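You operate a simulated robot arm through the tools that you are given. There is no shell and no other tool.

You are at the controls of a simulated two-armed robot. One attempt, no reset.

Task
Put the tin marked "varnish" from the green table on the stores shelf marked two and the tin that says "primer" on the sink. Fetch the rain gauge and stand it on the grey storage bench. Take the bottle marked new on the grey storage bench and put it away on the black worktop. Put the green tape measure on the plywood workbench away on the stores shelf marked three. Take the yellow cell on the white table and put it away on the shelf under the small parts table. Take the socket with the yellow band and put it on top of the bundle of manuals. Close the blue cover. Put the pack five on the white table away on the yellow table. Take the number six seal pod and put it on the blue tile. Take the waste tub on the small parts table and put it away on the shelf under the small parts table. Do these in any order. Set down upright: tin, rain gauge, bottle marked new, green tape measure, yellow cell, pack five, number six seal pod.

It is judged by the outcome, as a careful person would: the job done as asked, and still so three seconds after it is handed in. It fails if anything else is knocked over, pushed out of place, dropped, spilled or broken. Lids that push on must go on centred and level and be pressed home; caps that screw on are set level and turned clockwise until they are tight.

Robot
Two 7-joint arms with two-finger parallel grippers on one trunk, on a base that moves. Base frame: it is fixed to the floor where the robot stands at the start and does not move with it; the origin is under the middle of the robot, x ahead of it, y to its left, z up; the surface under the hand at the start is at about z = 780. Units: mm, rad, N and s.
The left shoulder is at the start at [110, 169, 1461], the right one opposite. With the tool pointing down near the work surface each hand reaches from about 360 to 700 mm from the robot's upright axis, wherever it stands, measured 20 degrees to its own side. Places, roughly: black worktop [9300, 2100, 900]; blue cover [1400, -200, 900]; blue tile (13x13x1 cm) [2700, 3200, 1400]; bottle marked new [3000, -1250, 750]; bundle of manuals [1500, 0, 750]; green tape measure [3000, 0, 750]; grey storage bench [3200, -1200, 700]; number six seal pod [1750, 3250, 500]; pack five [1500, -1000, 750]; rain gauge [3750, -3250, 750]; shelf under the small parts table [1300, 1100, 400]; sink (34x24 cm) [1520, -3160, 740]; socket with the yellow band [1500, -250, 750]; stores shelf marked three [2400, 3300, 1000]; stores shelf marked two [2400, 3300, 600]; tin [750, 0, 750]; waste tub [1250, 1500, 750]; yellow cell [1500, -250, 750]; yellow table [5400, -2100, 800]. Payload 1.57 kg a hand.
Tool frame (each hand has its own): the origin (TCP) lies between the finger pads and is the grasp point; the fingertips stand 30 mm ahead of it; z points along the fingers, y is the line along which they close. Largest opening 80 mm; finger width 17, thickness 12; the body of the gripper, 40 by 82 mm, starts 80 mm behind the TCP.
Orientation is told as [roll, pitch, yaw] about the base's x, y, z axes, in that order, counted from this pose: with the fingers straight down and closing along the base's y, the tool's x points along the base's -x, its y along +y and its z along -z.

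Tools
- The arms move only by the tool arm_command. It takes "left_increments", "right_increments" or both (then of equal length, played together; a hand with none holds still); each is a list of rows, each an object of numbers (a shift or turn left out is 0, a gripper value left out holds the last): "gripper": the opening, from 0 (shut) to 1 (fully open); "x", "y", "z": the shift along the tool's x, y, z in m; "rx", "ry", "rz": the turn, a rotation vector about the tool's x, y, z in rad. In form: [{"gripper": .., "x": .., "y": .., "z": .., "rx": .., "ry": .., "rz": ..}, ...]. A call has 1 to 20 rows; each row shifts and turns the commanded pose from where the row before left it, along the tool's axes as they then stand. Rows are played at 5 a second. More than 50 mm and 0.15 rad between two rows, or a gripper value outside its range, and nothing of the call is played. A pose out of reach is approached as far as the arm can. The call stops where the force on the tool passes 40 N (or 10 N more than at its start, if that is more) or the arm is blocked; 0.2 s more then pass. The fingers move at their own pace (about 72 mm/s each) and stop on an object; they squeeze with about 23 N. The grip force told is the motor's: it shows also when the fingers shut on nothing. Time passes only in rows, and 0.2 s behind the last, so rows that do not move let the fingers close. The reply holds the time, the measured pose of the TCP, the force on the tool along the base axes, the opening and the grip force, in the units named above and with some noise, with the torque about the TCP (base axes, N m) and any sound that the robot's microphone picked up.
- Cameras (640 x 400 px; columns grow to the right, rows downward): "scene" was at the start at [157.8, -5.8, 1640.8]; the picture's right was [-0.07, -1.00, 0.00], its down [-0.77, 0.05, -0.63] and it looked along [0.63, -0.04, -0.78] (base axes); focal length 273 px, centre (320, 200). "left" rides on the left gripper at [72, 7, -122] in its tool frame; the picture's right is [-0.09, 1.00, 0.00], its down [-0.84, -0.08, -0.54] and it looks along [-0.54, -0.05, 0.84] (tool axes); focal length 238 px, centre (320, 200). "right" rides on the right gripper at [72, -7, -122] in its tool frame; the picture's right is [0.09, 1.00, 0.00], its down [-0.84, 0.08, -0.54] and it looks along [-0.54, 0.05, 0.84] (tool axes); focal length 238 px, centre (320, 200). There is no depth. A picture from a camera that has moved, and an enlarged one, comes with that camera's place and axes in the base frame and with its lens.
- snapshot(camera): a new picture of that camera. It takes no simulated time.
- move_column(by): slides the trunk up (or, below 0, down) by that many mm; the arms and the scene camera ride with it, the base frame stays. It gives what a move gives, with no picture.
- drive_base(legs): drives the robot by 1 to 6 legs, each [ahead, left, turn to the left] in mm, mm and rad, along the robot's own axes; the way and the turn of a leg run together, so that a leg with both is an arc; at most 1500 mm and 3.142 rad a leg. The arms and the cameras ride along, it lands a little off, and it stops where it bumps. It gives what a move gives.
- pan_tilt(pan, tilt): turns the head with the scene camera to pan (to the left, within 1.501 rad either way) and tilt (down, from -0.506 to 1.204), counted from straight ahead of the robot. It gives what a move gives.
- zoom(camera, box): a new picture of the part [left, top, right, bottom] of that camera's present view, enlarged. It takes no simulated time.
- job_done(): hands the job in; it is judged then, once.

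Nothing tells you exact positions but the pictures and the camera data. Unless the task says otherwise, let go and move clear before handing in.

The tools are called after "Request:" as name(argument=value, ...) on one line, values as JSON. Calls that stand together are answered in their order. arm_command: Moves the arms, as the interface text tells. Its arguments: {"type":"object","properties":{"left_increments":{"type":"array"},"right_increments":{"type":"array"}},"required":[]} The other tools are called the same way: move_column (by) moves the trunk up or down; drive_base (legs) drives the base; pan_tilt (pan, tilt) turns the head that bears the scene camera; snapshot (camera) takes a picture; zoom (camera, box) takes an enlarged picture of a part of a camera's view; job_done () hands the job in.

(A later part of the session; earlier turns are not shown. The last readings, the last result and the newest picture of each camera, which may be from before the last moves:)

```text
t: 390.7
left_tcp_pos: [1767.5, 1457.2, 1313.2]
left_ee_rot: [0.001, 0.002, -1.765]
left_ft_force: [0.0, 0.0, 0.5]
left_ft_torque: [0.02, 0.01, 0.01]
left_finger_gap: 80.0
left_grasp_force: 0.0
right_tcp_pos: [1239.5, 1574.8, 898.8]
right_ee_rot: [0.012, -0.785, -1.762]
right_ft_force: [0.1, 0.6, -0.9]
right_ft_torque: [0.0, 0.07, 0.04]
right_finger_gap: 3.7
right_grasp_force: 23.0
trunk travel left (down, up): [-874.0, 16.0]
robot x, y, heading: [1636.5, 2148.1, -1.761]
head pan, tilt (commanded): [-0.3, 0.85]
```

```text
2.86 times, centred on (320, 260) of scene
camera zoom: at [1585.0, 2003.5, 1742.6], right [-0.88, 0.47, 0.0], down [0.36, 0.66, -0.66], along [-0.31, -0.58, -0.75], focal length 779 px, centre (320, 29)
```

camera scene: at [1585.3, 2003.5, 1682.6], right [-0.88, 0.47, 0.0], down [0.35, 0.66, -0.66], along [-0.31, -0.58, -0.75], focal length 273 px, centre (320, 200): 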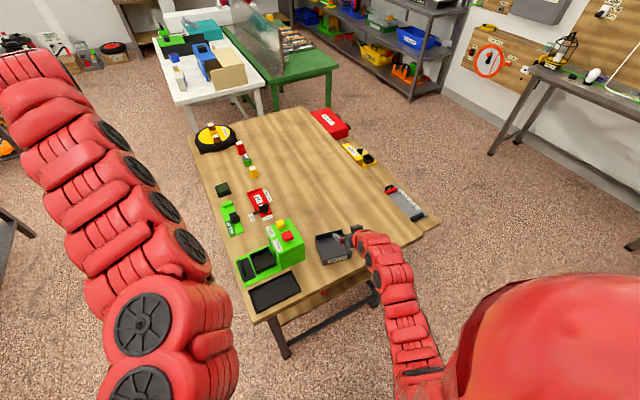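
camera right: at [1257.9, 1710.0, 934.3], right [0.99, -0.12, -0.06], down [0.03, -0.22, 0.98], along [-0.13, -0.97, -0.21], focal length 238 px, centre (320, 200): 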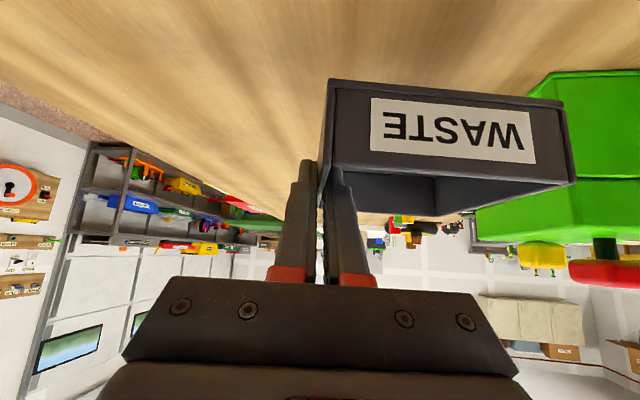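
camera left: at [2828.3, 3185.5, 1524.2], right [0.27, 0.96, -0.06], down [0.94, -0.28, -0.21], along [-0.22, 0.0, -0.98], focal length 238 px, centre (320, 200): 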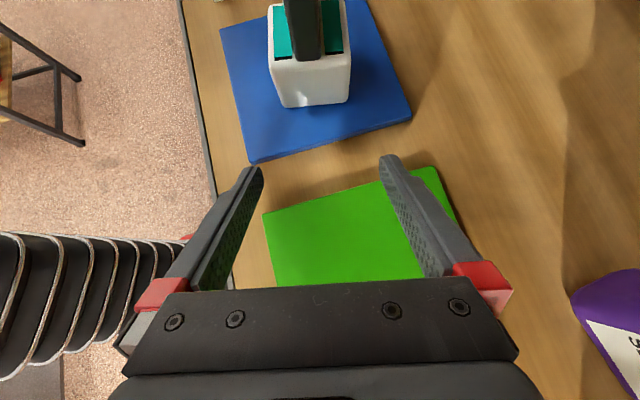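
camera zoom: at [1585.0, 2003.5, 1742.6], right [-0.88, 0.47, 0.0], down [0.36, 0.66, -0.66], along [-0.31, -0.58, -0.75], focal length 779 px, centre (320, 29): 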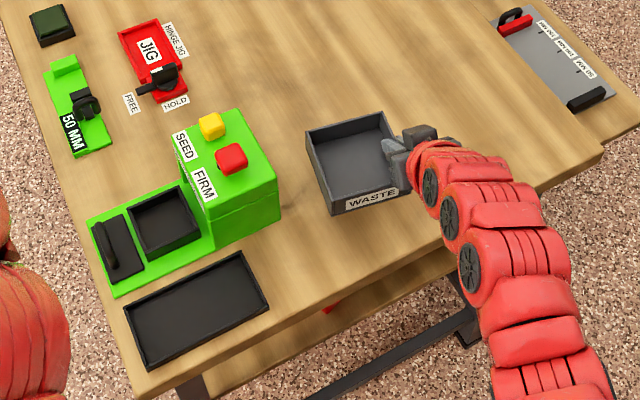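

The tub hangs level. I back off, straighten, and lower the trunk to bring it to shelf height, then look under the table.

Request:
drive_base(legs=[[-350, 0, 0], [0, 0, 0.19]])

Request:
move_column(by=-390)

Request:
pan_tilt(pan=-0.25, tilt=0.65)

Request:
snapshot(camera="scene")

Request:
snapshot(camera="right")

```text
t: 393.7
left_tcp_pos: [1962.6, 1842.1, 1314.0]
left_ee_rot: [0.004, -0.002, -1.579]
left_ft_force: [-0.2, 0.6, -0.6]
left_ft_torque: [0.0, 0.01, 0.02]
left_finger_gap: 80.1
left_grasp_force: 0.0
right_tcp_pos: [1422.7, 1856.5, 899.3]
right_ee_rot: [0.01, -0.785, -1.574]
right_ft_force: [0.0, -0.1, -1.8]
right_ft_torque: [0.0, 0.06, 0.0]
right_finger_gap: 3.4
right_grasp_force: 23.1
trunk travel left (down, up): [-874.0, 16.0]
robot x, y, heading: [1706.3, 2494.1, -1.575]
head pan, tilt (commanded): [-0.3, 0.85]
```

```text
t: 397.4
left_tcp_pos: [1961.8, 1840.6, 922.5]
left_ee_rot: [0.003, -0.001, -1.577]
left_ft_force: [-0.4, 0.2, -0.6]
left_ft_torque: [-0.01, 0.0, 0.03]
left_finger_gap: 80.0
left_grasp_force: 0.0
right_tcp_pos: [1422.5, 1856.5, 508.8]
right_ee_rot: [0.012, -0.788, -1.575]
right_ft_force: [0.0, 0.1, -1.1]
right_ft_torque: [-0.03, 0.06, -0.01]
right_finger_gap: 3.5
right_grasp_force: 23.1
trunk travel left (down, up): [-484.0, 406.0]
robot x, y, heading: [1702.6, 2498.1, -1.574]
head pan, tilt (commanded): [-0.3, 0.85]
```

```text
t: 398.2
left_tcp_pos: [1962.9, 1840.7, 923.3]
left_ee_rot: [0.002, 0.001, -1.579]
left_ft_force: [-0.1, 0.6, -0.2]
left_ft_torque: [0.02, -0.01, 0.0]
left_finger_gap: 80.2
left_grasp_force: 0.1
right_tcp_pos: [1422.3, 1856.4, 509.4]
right_ee_rot: [0.012, -0.785, -1.571]
right_ft_force: [-0.1, 0.4, -1.4]
right_ft_torque: [0.04, 0.05, 0.02]
right_finger_gap: 3.7
right_grasp_force: 22.9
trunk travel left (down, up): [-484.0, 406.0]
robot x, y, heading: [1703.1, 2499.8, -1.578]
head pan, tilt (commanded): [-0.25, 0.649]
```

```text
taken
camera scene: at [1682.5, 2333.2, 1369.2], right [-0.97, 0.25, 0.0], down [0.15, 0.59, -0.8], along [-0.2, -0.77, -0.61], focal length 273 px, centre (320, 200)
```

scene: 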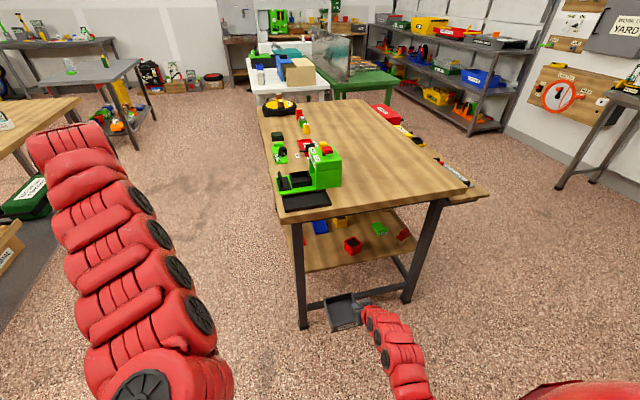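

```text
taken
camera right: at [1414.3, 1993.3, 544.4], right [1.0, 0.07, -0.06], down [0.07, -0.21, 0.98], along [0.06, -0.98, -0.21], focal length 238 px, centre (320, 200)
```

right: 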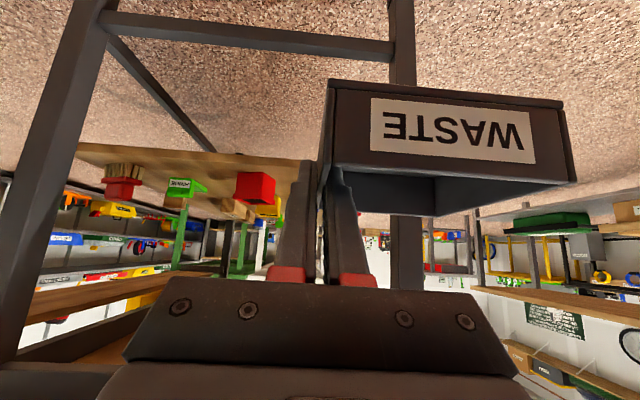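

Request:
zoom(camera="right", box=[60, 100, 330, 260])

Request:
zoom(camera="scene", box=[270, 190, 450, 340])

```text
2.37 times, centred on (195, 180) of right
camera zoom: at [1414.3, 1993.3, 544.4], right [1.0, 0.07, -0.06], down [0.07, -0.21, 0.98], along [0.06, -0.98, -0.21], focal length 565 px, centre (616, 247)
```

zoom: 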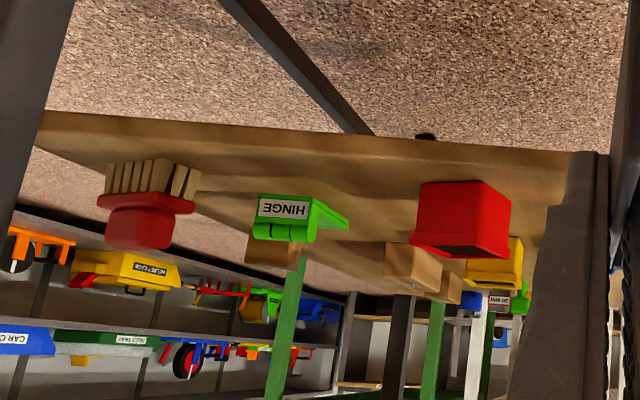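

```text
2.67 times, centred on (360, 265) of scene
camera zoom: at [1682.5, 2333.2, 1369.2], right [-0.97, 0.25, 0.0], down [0.15, 0.59, -0.8], along [-0.2, -0.77, -0.61], focal length 727 px, centre (213, 27)
```

zoom: 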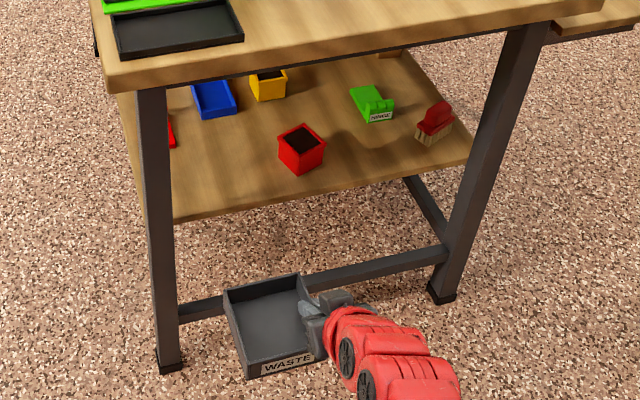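

The shelf top works out near z 393 with its near edge at y≈1595; the free area left of the red box takes the tub at about (1455,1520). I shift and drive in, first 200 mm.

Request:
drive_base(legs=[[200, -21, 0.004]])

Request:
snapshot(camera="right")

Request:
zoom(camera="scene", box=[240, 170, 460, 340])

```text
t: 399.8
left_tcp_pos: [1944.5, 1640.6, 922.4]
left_ee_rot: [0.002, 0.0, -1.573]
left_ft_force: [-0.4, 0.0, -0.7]
left_ft_torque: [0.04, 0.02, 0.0]
left_finger_gap: 80.2
left_grasp_force: 0.1
right_tcp_pos: [1404.8, 1653.9, 508.9]
right_ee_rot: [0.012, -0.782, -1.572]
right_ft_force: [-0.9, -0.3, -1.6]
right_ft_torque: [0.01, 0.06, 0.0]
right_finger_gap: 3.6
right_grasp_force: 23.0
trunk travel left (down, up): [-484.0, 406.0]
robot x, y, heading: [1681.3, 2299.1, -1.565]
head pan, tilt (commanded): [-0.25, 0.649]
```

```text
taken
camera right: at [1395.8, 1790.8, 543.9], right [1.0, 0.08, -0.06], down [0.07, -0.21, 0.98], along [0.06, -0.97, -0.21], focal length 238 px, centre (320, 200)
```

right: 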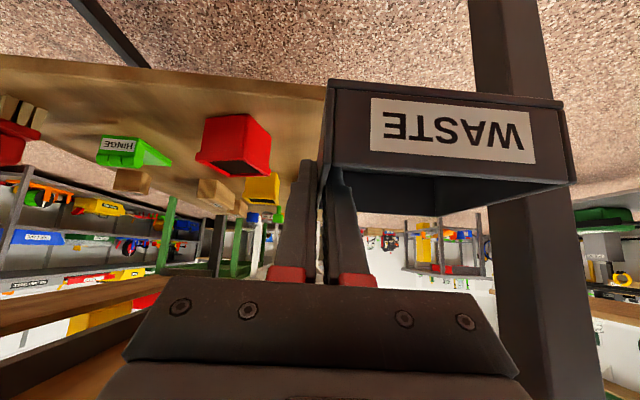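

```text
2.35 times, centred on (350, 255) of scene
camera zoom: at [1662.2, 2131.3, 1369.1], right [-0.97, 0.25, 0.0], down [0.15, 0.59, -0.8], along [-0.2, -0.77, -0.61], focal length 642 px, centre (249, 71)
```

zoom: 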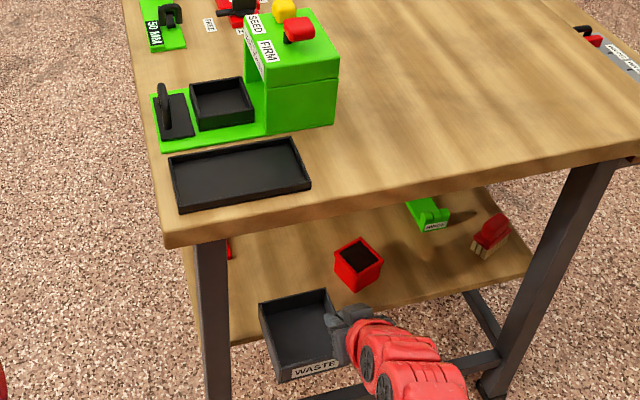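

The leg's inner face is at x≈1560, about 50 mm clear of the tub. I roll in the remaining 128 mm.

Request:
drive_base(legs=[[128, 0, -0.004]])

Request:
move_column(by=-50)

Request:
snapshot(camera="right")

Request:
zoom(camera="scene", box=[240, 170, 460, 340])

```text
t: 401.0
left_tcp_pos: [1943.1, 1513.0, 922.9]
left_ee_rot: [0.002, -0.002, -1.574]
left_ft_force: [0.4, 0.1, 0.2]
left_ft_torque: [0.0, -0.02, -0.02]
left_finger_gap: 79.8
left_grasp_force: 0.0
right_tcp_pos: [1401.9, 1528.0, 507.6]
right_ee_rot: [0.012, -0.784, -1.571]
right_ft_force: [-0.6, -1.1, -2.6]
right_ft_torque: [0.02, 0.04, -0.04]
right_finger_gap: 3.6
right_grasp_force: 23.2
trunk travel left (down, up): [-484.0, 406.0]
robot x, y, heading: [1680.5, 2169.5, -1.572]
head pan, tilt (commanded): [-0.25, 0.649]
```

```text
t: 402.0
left_tcp_pos: [1942.1, 1513.8, 873.7]
left_ee_rot: [0.002, 0.001, -1.575]
left_ft_force: [-0.3, 0.6, 0.5]
left_ft_torque: [-0.01, 0.0, 0.0]
left_finger_gap: 79.6
left_grasp_force: 0.1
right_tcp_pos: [1403.0, 1529.0, 458.6]
right_ee_rot: [0.012, -0.785, -1.573]
right_ft_force: [0.1, -0.5, 0.3]
right_ft_torque: [0.0, 0.06, 0.02]
right_finger_gap: 3.4
right_grasp_force: 23.0
trunk travel left (down, up): [-434.0, 456.0]
robot x, y, heading: [1682.1, 2167.9, -1.569]
head pan, tilt (commanded): [-0.25, 0.649]
```

```text
taken
camera right: at [1394.1, 1665.2, 494.5], right [1.0, 0.07, -0.06], down [0.07, -0.21, 0.98], along [0.06, -0.98, -0.21], focal length 238 px, centre (320, 200)
```

right: 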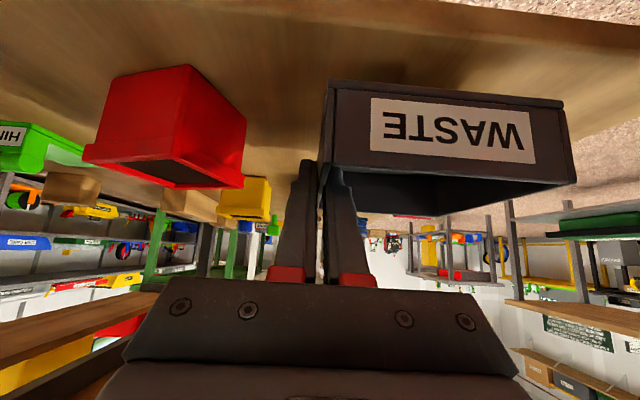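

```text
2.35 times, centred on (350, 255) of scene
camera zoom: at [1661.7, 2005.7, 1319.2], right [-0.97, 0.25, 0.0], down [0.15, 0.59, -0.8], along [-0.2, -0.77, -0.6], focal length 642 px, centre (249, 71)
```

zoom: 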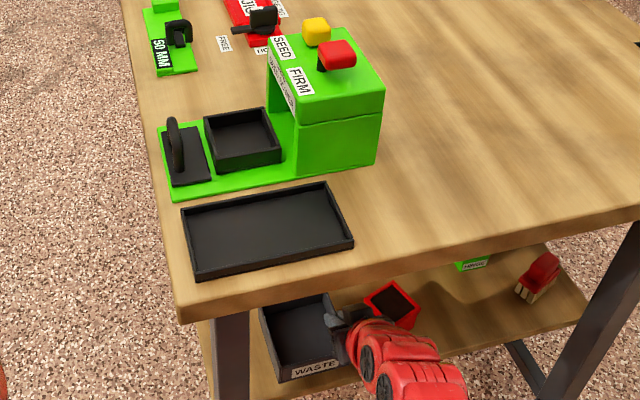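

Request:
arm_command(right_increments=[{"x": 0.0071, "z": 0.0071}, {"x": 0.0042, "z": 0.0042}, {}])

Request:
arm_command(right_increments=[{"x": 0.0025, "z": 0.0025}, {}])

Request:
arm_command(right_increments=[{"x": 0.0025, "z": 0.0025}, {}])

```text
t: 402.8
left_tcp_pos: [1941.9, 1513.9, 872.0]
left_ee_rot: [0.002, 0.001, -1.576]
left_ft_force: [0.3, 0.4, 0.0]
left_ft_torque: [-0.01, -0.03, 0.02]
left_finger_gap: 80.1
left_grasp_force: 0.0
right_tcp_pos: [1402.3, 1529.4, 441.9]
right_ee_rot: [0.013, -0.786, -1.574]
right_ft_force: [-0.4, 0.4, -1.3]
right_ft_torque: [0.0, 0.03, 0.03]
right_finger_gap: 3.4
right_grasp_force: 23.3
trunk travel left (down, up): [-434.0, 456.0]
robot x, y, heading: [1683.1, 2168.3, -1.576]
head pan, tilt (commanded): [-0.25, 0.649]
```

```text
t: 403.4
left_tcp_pos: [1941.4, 1513.6, 872.4]
left_ee_rot: [0.001, 0.0, -1.576]
left_ft_force: [0.5, 0.6, -0.5]
left_ft_torque: [0.02, 0.02, 0.01]
left_finger_gap: 80.3
left_grasp_force: 0.1
right_tcp_pos: [1402.5, 1529.0, 439.0]
right_ee_rot: [0.012, -0.784, -1.572]
right_ft_force: [0.5, 0.5, -1.6]
right_ft_torque: [0.02, 0.06, -0.04]
right_finger_gap: 3.8
right_grasp_force: 23.0
trunk travel left (down, up): [-434.0, 456.0]
robot x, y, heading: [1678.0, 2170.6, -1.573]
head pan, tilt (commanded): [-0.25, 0.649]
```

```text
t: 404.0
left_tcp_pos: [1942.5, 1514.1, 873.4]
left_ee_rot: [0.002, -0.001, -1.577]
left_ft_force: [0.1, 0.7, -0.3]
left_ft_torque: [-0.01, 0.0, 0.02]
left_finger_gap: 80.0
left_grasp_force: 0.0
right_tcp_pos: [1402.7, 1527.5, 438.6]
right_ee_rot: [0.01, -0.79, -1.572]
right_ft_force: [-0.4, 0.6, 16.1]
right_ft_torque: [0.26, 0.11, -0.06]
right_finger_gap: 3.6
right_grasp_force: 22.8
trunk travel left (down, up): [-434.0, 456.0]
robot x, y, heading: [1682.9, 2173.8, -1.569]
head pan, tilt (commanded): [-0.25, 0.649]
```

The tub is on the shelf. I open a little, withdraw along the fingers and back out.

Request:
arm_command(right_increments=[{"gripper": 0.2}, {"gripper": 0.35}, {"gripper": 0.35}, {"z": -0.02}, {"z": -0.03}, {"z": -0.03}, {"z": -0.02}])

Request:
snapshot(camera="right")

Request:
drive_base(legs=[[-300, 0, 0]])

Request:
snapshot(camera="right")

```text
t: 405.6
left_tcp_pos: [1942.7, 1514.3, 872.2]
left_ee_rot: [0.0, 0.001, -1.577]
left_ft_force: [-0.4, 0.2, -0.3]
left_ft_torque: [0.01, -0.02, 0.02]
left_finger_gap: 79.9
left_grasp_force: 0.1
right_tcp_pos: [1402.3, 1599.4, 505.0]
right_ee_rot: [0.015, -0.784, -1.573]
right_ft_force: [0.0, 0.1, -0.5]
right_ft_torque: [0.0, 0.01, -0.01]
right_finger_gap: 28.1
right_grasp_force: 0.1
trunk travel left (down, up): [-434.0, 456.0]
robot x, y, heading: [1678.7, 2172.3, -1.577]
head pan, tilt (commanded): [-0.25, 0.649]
```

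```text
taken
camera right: at [1393.9, 1736.2, 541.9], right [1.0, 0.07, -0.05], down [0.07, -0.21, 0.98], along [0.06, -0.98, -0.21], focal length 238 px, centre (320, 200)
```

right: 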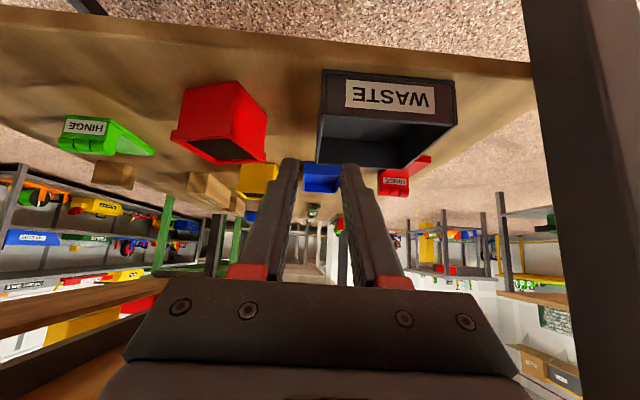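

```text
t: 407.6
left_tcp_pos: [1942.8, 1815.3, 873.2]
left_ee_rot: [0.003, -0.002, -1.577]
left_ft_force: [0.3, 0.1, 0.0]
left_ft_torque: [0.0, 0.01, 0.01]
left_finger_gap: 80.1
left_grasp_force: 0.2
right_tcp_pos: [1401.1, 1901.8, 506.4]
right_ee_rot: [0.011, -0.786, -1.572]
right_ft_force: [0.4, 0.0, -0.1]
right_ft_torque: [0.0, 0.03, 0.0]
right_finger_gap: 28.2
right_grasp_force: 0.1
trunk travel left (down, up): [-434.0, 456.0]
robot x, y, heading: [1684.1, 2475.0, -1.573]
head pan, tilt (commanded): [-0.25, 0.649]
```

```text
taken
camera right: at [1394.0, 2037.4, 542.4], right [1.0, 0.07, -0.06], down [0.07, -0.21, 0.98], along [0.06, -0.98, -0.21], focal length 238 px, centre (320, 200)
```

right: 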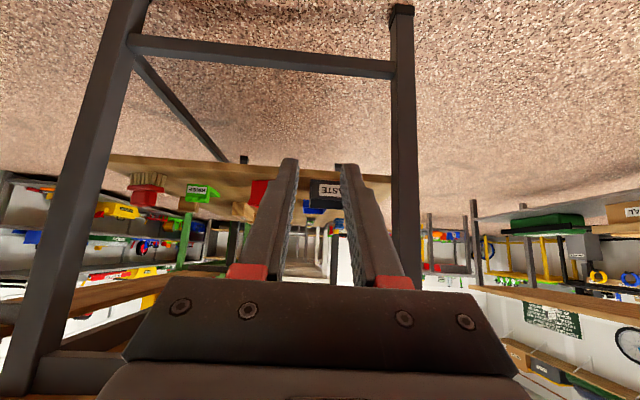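

The waste tub stands on the shelf. Next the white table: I raise the trunk, go round to the aisle behind it and face it.

Request:
move_column(by=400)

Request:
drive_base(legs=[[0, 620, 0], [1300, 0, 0], [1250, 0, 0], [0, 0, -1.571]])

Request:
pan_tilt(pan=0.0, tilt=0.7)

Request:
snapshot(camera="scene")

```text
t: 411.4
left_tcp_pos: [1942.2, 1814.5, 1272.8]
left_ee_rot: [0.002, 0.0, -1.579]
left_ft_force: [0.1, 1.5, 0.1]
left_ft_torque: [-0.03, -0.01, -0.04]
left_finger_gap: 79.9
left_grasp_force: 0.1
right_tcp_pos: [1401.8, 1900.9, 905.7]
right_ee_rot: [0.013, -0.785, -1.575]
right_ft_force: [0.1, 0.2, -0.4]
right_ft_torque: [0.01, -0.03, 0.04]
right_finger_gap: 28.2
right_grasp_force: 0.1
trunk travel left (down, up): [-834.0, 56.0]
robot x, y, heading: [1681.9, 2468.8, -1.572]
head pan, tilt (commanded): [-0.25, 0.649]
```

```text
t: 430.8
left_tcp_pos: [1631.8, -352.4, 1273.3]
left_ee_rot: [0.001, 0.0, 3.143]
left_ft_force: [0.3, -1.2, -0.2]
left_ft_torque: [0.04, 0.01, 0.02]
left_finger_gap: 80.0
left_grasp_force: 0.2
right_tcp_pos: [1714.2, 188.8, 904.8]
right_ee_rot: [0.014, -0.785, -3.138]
right_ft_force: [-1.1, -0.1, 0.7]
right_ft_torque: [0.01, -0.03, 0.01]
right_finger_gap: 27.9
right_grasp_force: 0.0
trunk travel left (down, up): [-834.0, 56.0]
robot x, y, heading: [2287.0, -87.7, -3.134]
head pan, tilt (commanded): [-0.25, 0.649]
```

```text
t: 431.6
left_tcp_pos: [1631.6, -352.2, 1273.6]
left_ee_rot: [0.002, 0.0, 3.141]
left_ft_force: [0.1, -0.7, 0.3]
left_ft_torque: [0.0, -0.01, 0.01]
left_finger_gap: 80.0
left_grasp_force: 0.2
right_tcp_pos: [1713.4, 189.8, 906.0]
right_ee_rot: [0.015, -0.786, -3.139]
right_ft_force: [-0.5, 0.0, 0.4]
right_ft_torque: [0.01, -0.01, -0.01]
right_finger_gap: 28.0
right_grasp_force: 0.0
trunk travel left (down, up): [-834.0, 56.0]
robot x, y, heading: [2285.2, -89.5, -3.138]
head pan, tilt (commanded): [0.0, 0.7]
```

```text
taken
camera scene: at [2123.0, -88.7, 1714.9], right [0.0, 1.0, 0.0], down [0.64, 0.0, -0.76], along [-0.76, 0.0, -0.64], focal length 273 px, centre (320, 200)
```

scene: 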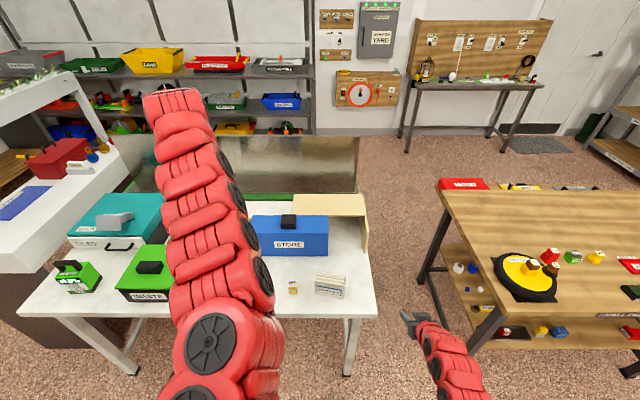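

Request:
zoom(camera="scene", box=[230, 180, 400, 330])

Request:
snapshot(camera="left")

```text
2.67 times, centred on (315, 255) of scene
camera zoom: at [2123.0, -88.7, 1714.9], right [0.0, 1.0, 0.0], down [0.64, 0.0, -0.76], along [-0.76, 0.0, -0.64], focal length 727 px, centre (333, 53)
```

zoom: 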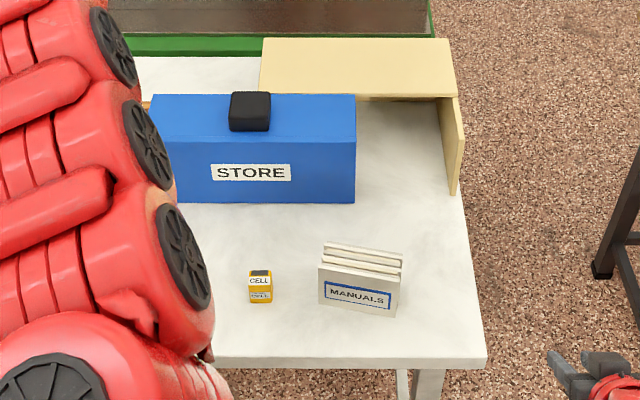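

```text
taken
camera left: at [1703.5, -359.4, 1394.0], right [-0.09, -1.0, 0.0], down [-0.84, 0.08, 0.54], along [-0.54, 0.05, -0.84], focal length 238 px, centre (320, 200)
```

left: 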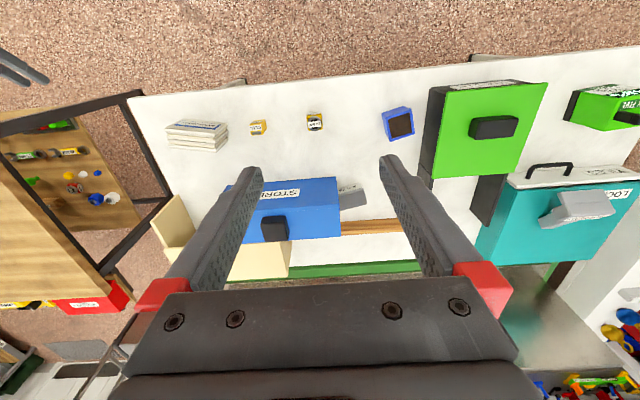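

Request:
zoom(camera="left", box=[130, 90, 440, 290])

Request:
snapshot(camera="right")

```text
2.00 times, centred on (285, 190) of left
camera zoom: at [1703.5, -359.4, 1394.0], right [-0.09, -1.0, 0.0], down [-0.84, 0.08, 0.54], along [-0.54, 0.05, -0.84], focal length 477 px, centre (390, 220)
```

zoom: 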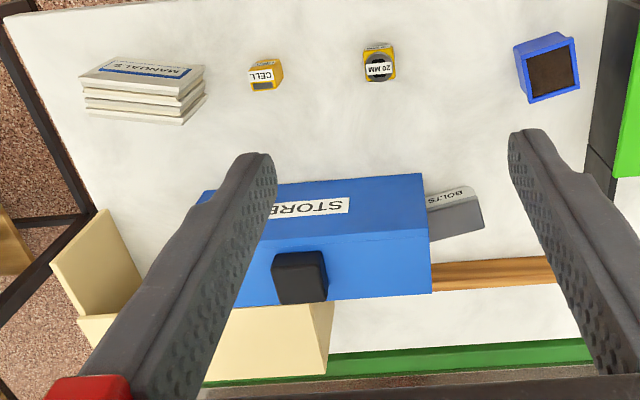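

```text
taken
camera right: at [1850.5, 197.3, 941.9], right [0.08, -1.0, -0.06], down [-0.21, -0.07, 0.98], along [-0.97, -0.06, -0.21], focal length 238 px, centre (320, 200)
```

right: 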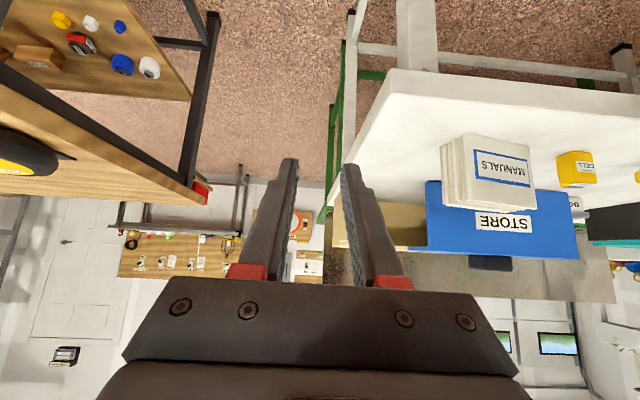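

Request:
zoom(camera="right", box=[320, 100, 640, 300])

```text
2.00 times, centred on (480, 200) of right
camera zoom: at [1850.5, 197.3, 941.9], right [0.08, -1.0, -0.06], down [-0.21, -0.07, 0.98], along [-0.97, -0.06, -0.21], focal length 477 px, centre (0, 200)
```

zoom: 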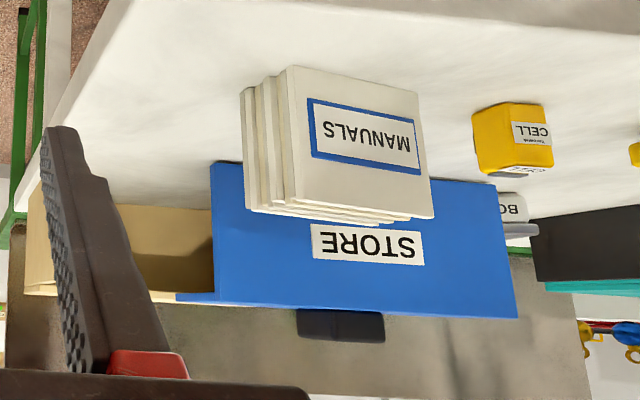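

From above: manuals at about (1550,-45), cell at (1550,-190), socket "20 MM" with the yellow band at (1548,-333); the blue cover with its black knob must slide towards +y. First the socket: I bring the left hand over it.

Request:
drive_base(legs=[[84, -19, 0]])

Request:
move_column(by=-170)

Request:
snapshot(camera="left")

Request:
zoom(camera="left", box=[240, 60, 400, 170])

```text
t: 432.7
left_tcp_pos: [1548.9, -334.6, 1272.0]
left_ee_rot: [0.001, -0.001, -3.142]
left_ft_force: [-0.3, 0.2, -0.1]
left_ft_torque: [0.02, -0.02, 0.04]
left_finger_gap: 80.3
left_grasp_force: 0.2
right_tcp_pos: [1631.3, 207.2, 907.0]
right_ee_rot: [0.012, -0.786, -3.138]
right_ft_force: [1.0, 0.4, 0.0]
right_ft_torque: [-0.02, 0.01, 0.0]
right_finger_gap: 27.8
right_grasp_force: 0.1
trunk travel left (down, up): [-834.0, 56.0]
robot x, y, heading: [2203.5, -72.9, -3.136]
head pan, tilt (commanded): [0.0, 0.7]
```

```text
t: 434.6
left_tcp_pos: [1548.6, -334.2, 1103.1]
left_ee_rot: [0.002, 0.001, -3.141]
left_ft_force: [-1.2, 0.1, -0.9]
left_ft_torque: [0.01, 0.02, -0.01]
left_finger_gap: 80.1
left_grasp_force: 0.0
right_tcp_pos: [1629.2, 208.0, 736.6]
right_ee_rot: [0.013, -0.785, -3.138]
right_ft_force: [-0.3, -0.6, -0.5]
right_ft_torque: [-0.02, 0.03, -0.02]
right_finger_gap: 27.8
right_grasp_force: 0.0
trunk travel left (down, up): [-664.0, 226.0]
robot x, y, heading: [2202.2, -66.2, -3.14]
head pan, tilt (commanded): [0.0, 0.7]
```

```text
taken
camera left: at [1620.3, -341.3, 1224.2], right [-0.09, -1.0, 0.0], down [-0.84, 0.08, 0.54], along [-0.54, 0.05, -0.84], focal length 238 px, centre (320, 200)
```

left: 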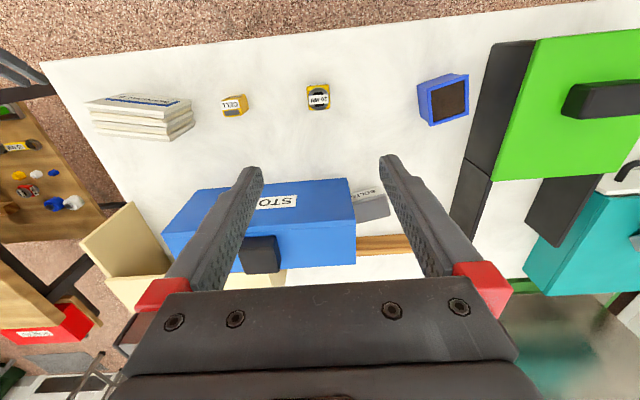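

```text
3.64 times, centred on (320, 115) of left
camera zoom: at [1620.3, -341.3, 1224.2], right [-0.09, -1.0, 0.0], down [-0.84, 0.08, 0.54], along [-0.54, 0.05, -0.84], focal length 867 px, centre (320, 509)
```

zoom: 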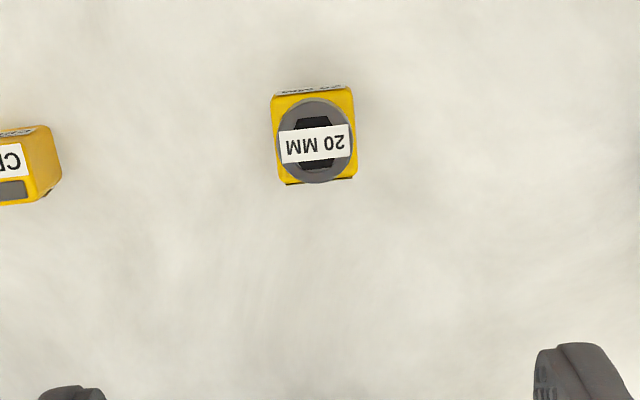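

The socket is a 37 mm block with a round grey top, right under the hand. I lower to z≈816 and grip it.

Request:
arm_command(left_increments=[{"z": 0.045, "x": -0.001}, {"z": 0.045}, {"z": 0.045}, {"z": 0.045}, {"z": 0.045}, {"z": 0.035}, {}])

Request:
snapshot(camera="left")

```text
t: 436.2
left_tcp_pos: [1547.5, -333.6, 841.4]
left_ee_rot: [0.001, -0.002, -3.139]
left_ft_force: [0.2, 0.0, 0.2]
left_ft_torque: [-0.03, 0.0, -0.01]
left_finger_gap: 79.9
left_grasp_force: 0.0
right_tcp_pos: [1629.7, 208.3, 737.1]
right_ee_rot: [0.013, -0.787, -3.139]
right_ft_force: [-0.8, 0.2, 0.3]
right_ft_torque: [-0.03, 0.02, 0.01]
right_finger_gap: 27.9
right_grasp_force: 0.0
trunk travel left (down, up): [-664.0, 226.0]
robot x, y, heading: [2200.9, -67.6, -3.136]
head pan, tilt (commanded): [0.0, 0.7]
```

```text
taken
camera left: at [1619.2, -340.9, 963.3], right [-0.09, -1.0, 0.0], down [-0.84, 0.08, 0.54], along [-0.54, 0.05, -0.84], focal length 238 px, centre (320, 200)
```

left: 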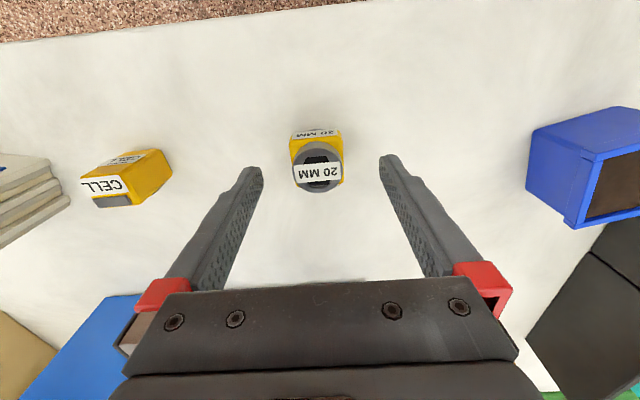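

Request:
arm_command(left_increments=[{"z": 0.015, "x": 0.006}, {"z": 0.01}, {}, {"gripper": 0.6}, {"gripper": 0.4}, {"gripper": 0}, {"gripper": 0}, {"gripper": 0}])

Request:
snapshot(camera="left")

```text
t: 438.0
left_tcp_pos: [1552.8, -334.1, 818.6]
left_ee_rot: [0.0, 0.0, -3.141]
left_ft_force: [-1.0, -0.7, 0.4]
left_ft_torque: [0.01, 0.01, 0.0]
left_finger_gap: 36.6
left_grasp_force: 22.6
right_tcp_pos: [1630.2, 207.2, 737.2]
right_ee_rot: [0.014, -0.786, -3.138]
right_ft_force: [-0.9, -0.1, -0.4]
right_ft_torque: [0.0, -0.01, -0.01]
right_finger_gap: 28.1
right_grasp_force: 0.0
trunk travel left (down, up): [-664.0, 226.0]
robot x, y, heading: [2202.8, -70.5, -3.14]
head pan, tilt (commanded): [0.0, 0.7]
```

```text
taken
camera left: at [1625.0, -341.5, 938.9], right [-0.09, -1.0, 0.0], down [-0.84, 0.08, 0.54], along [-0.54, 0.05, -0.84], focal length 238 px, centre (320, 200)
```

left: 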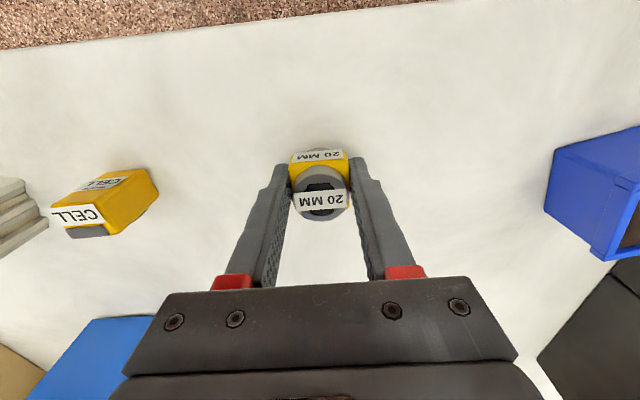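

Socket gripped. I lift it, raise the trunk so the right hand clears the next table, and strafe over the manuals.

Request:
arm_command(left_increments=[{"z": -0.03}, {"z": -0.04}, {"z": -0.04}])

Request:
move_column(by=170)

Request:
drive_base(legs=[[0, -288, 0]])

Request:
snapshot(camera="left")

Request:
snapshot(camera="scene")

```text
t: 438.8
left_tcp_pos: [1553.1, -336.0, 927.3]
left_ee_rot: [0.002, 0.001, -3.14]
left_ft_force: [0.9, -0.5, -1.4]
left_ft_torque: [-0.02, 0.0, -0.03]
left_finger_gap: 36.4
left_grasp_force: 22.8
right_tcp_pos: [1630.8, 208.2, 735.8]
right_ee_rot: [0.014, -0.785, -3.14]
right_ft_force: [0.2, -0.4, -0.2]
right_ft_torque: [-0.02, 0.01, 0.0]
right_finger_gap: 28.0
right_grasp_force: 0.0
trunk travel left (down, up): [-664.0, 226.0]
robot x, y, heading: [2203.7, -67.1, -3.139]
head pan, tilt (commanded): [0.0, 0.7]
```

```text
t: 440.7
left_tcp_pos: [1553.2, -335.1, 1096.7]
left_ee_rot: [0.002, 0.0, -3.14]
left_ft_force: [-0.5, 0.0, -1.5]
left_ft_torque: [0.0, -0.02, 0.01]
left_finger_gap: 36.3
left_grasp_force: 23.7
right_tcp_pos: [1629.1, 206.7, 905.4]
right_ee_rot: [0.013, -0.785, -3.138]
right_ft_force: [0.4, -0.1, 0.3]
right_ft_torque: [0.03, -0.01, 0.02]
right_finger_gap: 27.8
right_grasp_force: 0.1
trunk travel left (down, up): [-834.0, 56.0]
robot x, y, heading: [2202.0, -64.0, -3.134]
head pan, tilt (commanded): [0.0, 0.7]
```

```text
t: 442.7
left_tcp_pos: [1552.3, -52.2, 1096.5]
left_ee_rot: [0.002, 0.002, -3.138]
left_ft_force: [0.1, 0.0, -1.5]
left_ft_torque: [0.04, 0.02, -0.03]
left_finger_gap: 36.7
left_grasp_force: 22.7
right_tcp_pos: [1627.3, 491.2, 905.8]
right_ee_rot: [0.013, -0.785, -3.136]
right_ft_force: [-1.1, 0.2, -0.5]
right_ft_torque: [0.01, -0.01, 0.03]
right_finger_gap: 28.0
right_grasp_force: 0.0
trunk travel left (down, up): [-834.0, 56.0]
robot x, y, heading: [2203.5, 219.7, -3.128]
head pan, tilt (commanded): [0.0, 0.7]
```

```text
taken
camera left: at [1623.8, -58.5, 1217.6], right [-0.09, -1.0, 0.0], down [-0.84, 0.07, 0.54], along [-0.54, 0.05, -0.84], focal length 238 px, centre (320, 200)
```

left: 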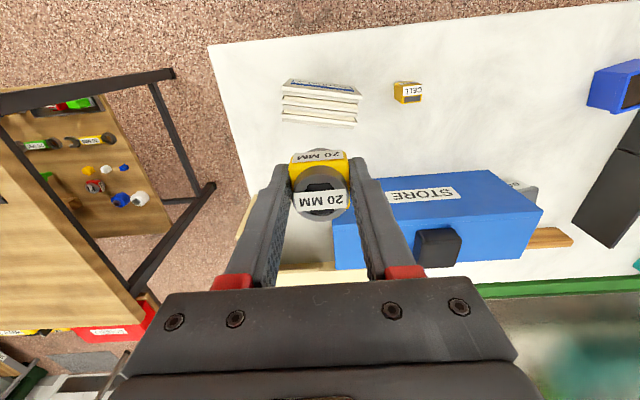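

```text
taken
camera scene: at [2037.5, 214.8, 1714.9], right [-0.01, 1.0, 0.0], down [0.64, 0.01, -0.76], along [-0.76, -0.01, -0.64], focal length 273 px, centre (320, 200)
```

scene: 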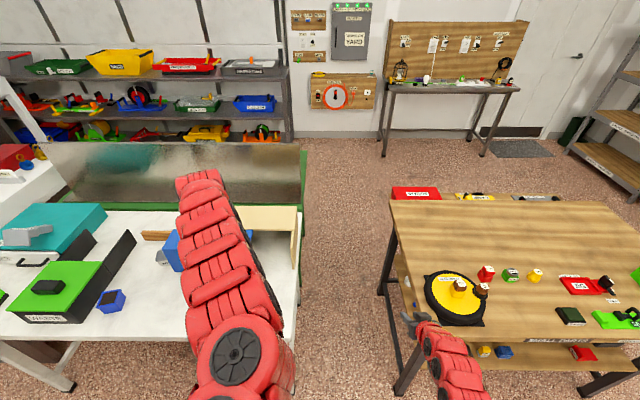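

Request:
zoom(camera="left", box=[260, 60, 440, 140])

```text
3.56 times, centred on (350, 100) of left
camera zoom: at [1623.8, -58.5, 1217.6], right [-0.09, -1.0, 0.0], down [-0.84, 0.07, 0.54], along [-0.54, 0.05, -0.84], focal length 848 px, centre (213, 556)
```

zoom: 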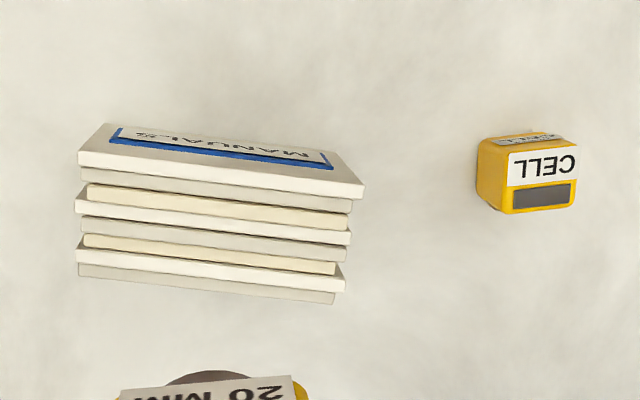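

The manuals stand on edge: top at z≈885, about 43 mm thick (x 1532–1575) and 100 mm wide, centre (1553,-43). The socket sits centred in the grip, so I shift 9 mm and lower towards the top.

Request:
arm_command(left_increments=[{"y": -0.009, "x": 0.001}, {"z": 0.04}, {"z": 0.04}, {"z": 0.04}, {"z": 0.03}, {}])

Request:
snapshot(camera="left")

Request:
pan_tilt(pan=0.45, tilt=0.75)

Request:
snapshot(camera="scene")

```text
t: 444.1
left_tcp_pos: [1554.1, -41.1, 946.6]
left_ee_rot: [0.002, 0.001, -3.137]
left_ft_force: [-0.1, -0.5, -0.8]
left_ft_torque: [-0.02, 0.01, -0.03]
left_finger_gap: 36.6
left_grasp_force: 23.1
right_tcp_pos: [1627.3, 493.4, 906.6]
right_ee_rot: [0.015, -0.785, -3.136]
right_ft_force: [0.7, -0.2, -0.5]
right_ft_torque: [0.03, 0.01, -0.02]
right_finger_gap: 27.8
right_grasp_force: 0.1
trunk travel left (down, up): [-834.0, 56.0]
robot x, y, heading: [2201.6, 219.8, -3.14]
head pan, tilt (commanded): [0.0, 0.7]
```

```text
taken
camera left: at [1625.8, -48.3, 1067.2], right [-0.09, -1.0, 0.0], down [-0.84, 0.07, 0.54], along [-0.54, 0.05, -0.84], focal length 238 px, centre (320, 200)
```

left: 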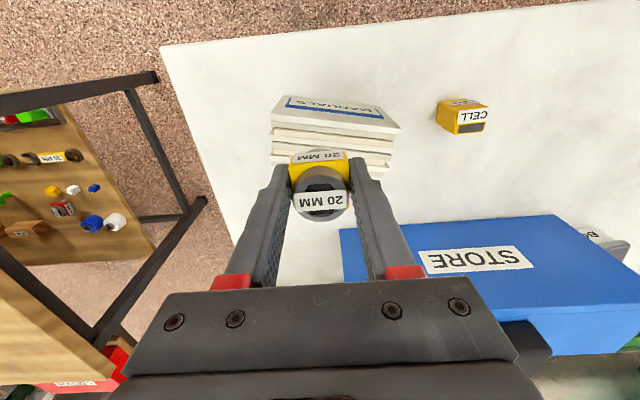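

```text
t: 445.0
left_tcp_pos: [1553.1, -41.4, 947.0]
left_ee_rot: [0.002, 0.0, -3.138]
left_ft_force: [-0.9, 0.0, -2.0]
left_ft_torque: [0.01, -0.02, -0.03]
left_finger_gap: 36.5
left_grasp_force: 23.3
right_tcp_pos: [1626.1, 492.2, 905.4]
right_ee_rot: [0.013, -0.782, -3.134]
right_ft_force: [0.1, 0.0, 0.0]
right_ft_torque: [0.03, 0.02, 0.03]
right_finger_gap: 28.1
right_grasp_force: 0.0
trunk travel left (down, up): [-834.0, 56.0]
robot x, y, heading: [2203.0, 213.6, -3.137]
head pan, tilt (commanded): [0.45, 0.75]
```

```text
taken
camera scene: at [2048.0, 179.9, 1710.6], right [-0.44, 0.9, 0.0], down [0.61, 0.3, -0.73], along [-0.66, -0.32, -0.68], focal length 273 px, centre (320, 200)
```

scene: 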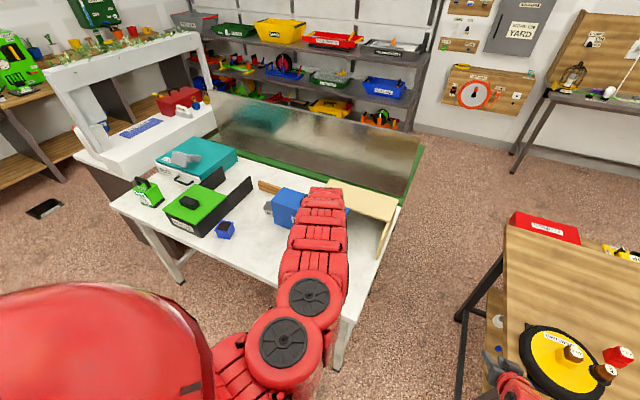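

Request:
zoom(camera="left", box=[240, 70, 440, 230])

```text
2.50 times, centred on (340, 150) of left
camera zoom: at [1625.4, -48.6, 1067.2], right [-0.09, -1.0, 0.0], down [-0.84, 0.08, 0.54], along [-0.54, 0.05, -0.84], focal length 596 px, centre (270, 325)
```

zoom: 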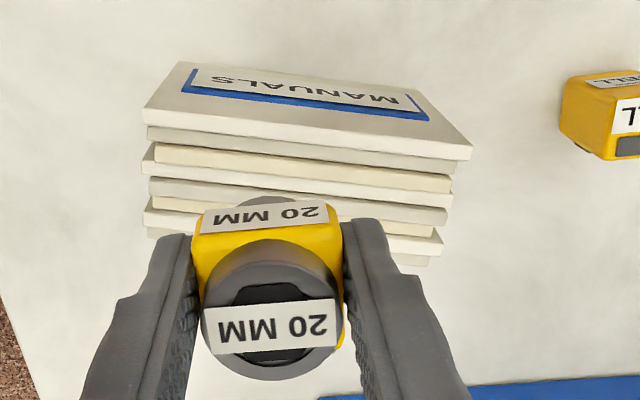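

Two views of the manuals agree on top z≈866, centre (1549,-53), turned 13 degrees. I correct the position, turn the hand to match and lower on.

Request:
arm_command(left_increments=[{"x": -0.004, "y": 0.0113}, {"rz": 0.1125}, {"rz": 0.1125}, {"z": 0.015}, {"z": 0.012}, {}])

Request:
zoom(camera="left", box=[220, 70, 420, 230])

```text
t: 446.4
left_tcp_pos: [1549.3, -52.7, 920.0]
left_ee_rot: [0.002, 0.002, 2.921]
left_ft_force: [-0.6, 0.1, -1.2]
left_ft_torque: [-0.05, -0.02, -0.01]
left_finger_gap: 36.6
left_grasp_force: 22.6
right_tcp_pos: [1628.8, 493.5, 905.6]
right_ee_rot: [0.013, -0.787, -3.137]
right_ft_force: [-0.1, 0.4, -0.3]
right_ft_torque: [0.0, -0.02, 0.01]
right_finger_gap: 28.2
right_grasp_force: 0.1
trunk travel left (down, up): [-834.0, 56.0]
robot x, y, heading: [2201.4, 215.7, -3.137]
head pan, tilt (commanded): [0.45, 0.75]
```

```text
2.50 times, centred on (320, 150) of left
camera zoom: at [1617.9, -76.3, 1040.9], right [-0.31, -0.95, 0.0], down [-0.8, 0.26, 0.54], along [-0.52, 0.17, -0.84], focal length 596 px, centre (320, 325)
```

zoom: 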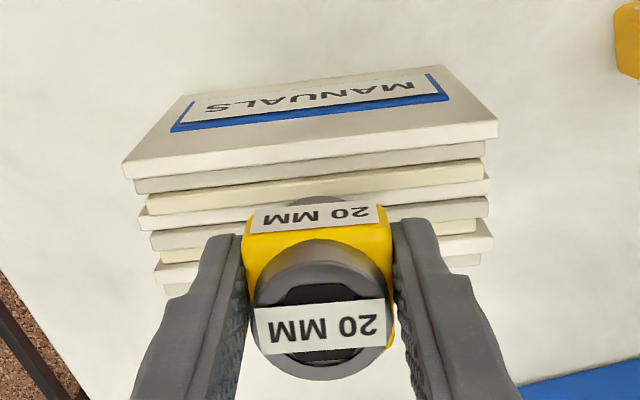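

Request:
arm_command(left_increments=[{"z": 0.008}, {}])

Request:
arm_command(left_increments=[{"z": 0.004}, {}])

Request:
arm_command(left_increments=[{"z": 0.003}, {}])

```text
t: 447.0
left_tcp_pos: [1548.7, -53.3, 911.9]
left_ee_rot: [0.001, -0.001, 2.92]
left_ft_force: [-0.2, -0.6, -2.2]
left_ft_torque: [0.03, -0.01, 0.01]
left_finger_gap: 36.4
left_grasp_force: 23.1
right_tcp_pos: [1626.8, 492.9, 906.9]
right_ee_rot: [0.014, -0.787, -3.137]
right_ft_force: [0.1, 0.3, -0.2]
right_ft_torque: [0.0, 0.0, -0.03]
right_finger_gap: 28.0
right_grasp_force: 0.1
trunk travel left (down, up): [-834.0, 56.0]
robot x, y, heading: [2200.7, 216.5, -3.135]
head pan, tilt (commanded): [0.45, 0.75]
```

```text
t: 447.6
left_tcp_pos: [1549.2, -53.2, 908.1]
left_ee_rot: [0.003, 0.001, 2.919]
left_ft_force: [-0.5, -0.2, -1.9]
left_ft_torque: [0.0, 0.02, 0.02]
left_finger_gap: 36.4
left_grasp_force: 23.1
right_tcp_pos: [1626.8, 492.2, 906.9]
right_ee_rot: [0.015, -0.786, -3.135]
right_ft_force: [-0.7, 1.2, 0.1]
right_ft_torque: [-0.03, 0.01, 0.03]
right_finger_gap: 28.0
right_grasp_force: 0.0
trunk travel left (down, up): [-834.0, 56.0]
robot x, y, heading: [2204.6, 219.1, -3.135]
head pan, tilt (commanded): [0.45, 0.75]
```

```text
t: 448.2
left_tcp_pos: [1548.4, -53.9, 906.7]
left_ee_rot: [0.005, -0.005, 2.919]
left_ft_force: [-2.0, 0.2, 15.5]
left_ft_torque: [0.02, 0.05, 0.0]
left_finger_gap: 36.7
left_grasp_force: 23.3
right_tcp_pos: [1629.1, 492.9, 907.0]
right_ee_rot: [0.014, -0.785, -3.137]
right_ft_force: [-0.2, 0.0, 0.0]
right_ft_torque: [0.01, 0.0, 0.0]
right_finger_gap: 28.3
right_grasp_force: 0.0
trunk travel left (down, up): [-834.0, 56.0]
robot x, y, heading: [2199.7, 221.2, -3.136]
head pan, tilt (commanded): [0.45, 0.75]
```

Contact on the manuals. I open gently and rise.

Request:
arm_command(left_increments=[{"gripper": 0.52}, {"gripper": 0.6}, {"gripper": 0.7}, {"gripper": 0.75}, {"z": -0.02}, {"z": -0.03}, {"z": -0.04}, {"z": -0.04}])

Request:
snapshot(camera="left")

```text
t: 450.0
left_tcp_pos: [1549.4, -52.9, 1035.7]
left_ee_rot: [0.003, 0.0, 2.92]
left_ft_force: [0.1, 0.4, 0.3]
left_ft_torque: [0.01, 0.02, 0.02]
left_finger_gap: 60.3
left_grasp_force: 0.0
right_tcp_pos: [1627.9, 493.0, 906.9]
right_ee_rot: [0.015, -0.785, -3.136]
right_ft_force: [-0.6, -0.2, -0.6]
right_ft_torque: [0.01, 0.03, -0.03]
right_finger_gap: 28.0
right_grasp_force: 0.0
trunk travel left (down, up): [-834.0, 56.0]
robot x, y, heading: [2201.1, 219.6, -3.134]
head pan, tilt (commanded): [0.45, 0.75]
```

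```text
taken
camera left: at [1617.8, -75.2, 1155.9], right [-0.31, -0.95, 0.0], down [-0.8, 0.26, 0.54], along [-0.52, 0.16, -0.84], focal length 238 px, centre (320, 200)
```

left: 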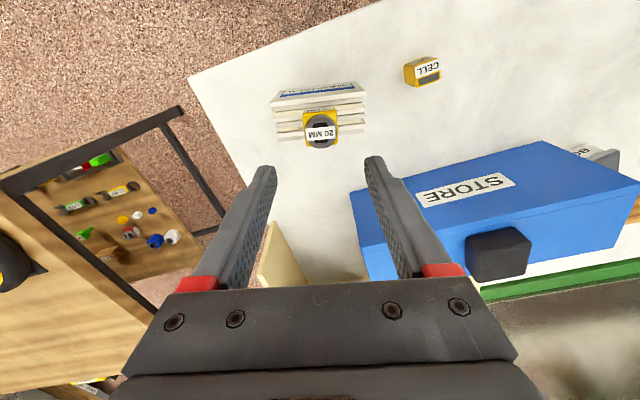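

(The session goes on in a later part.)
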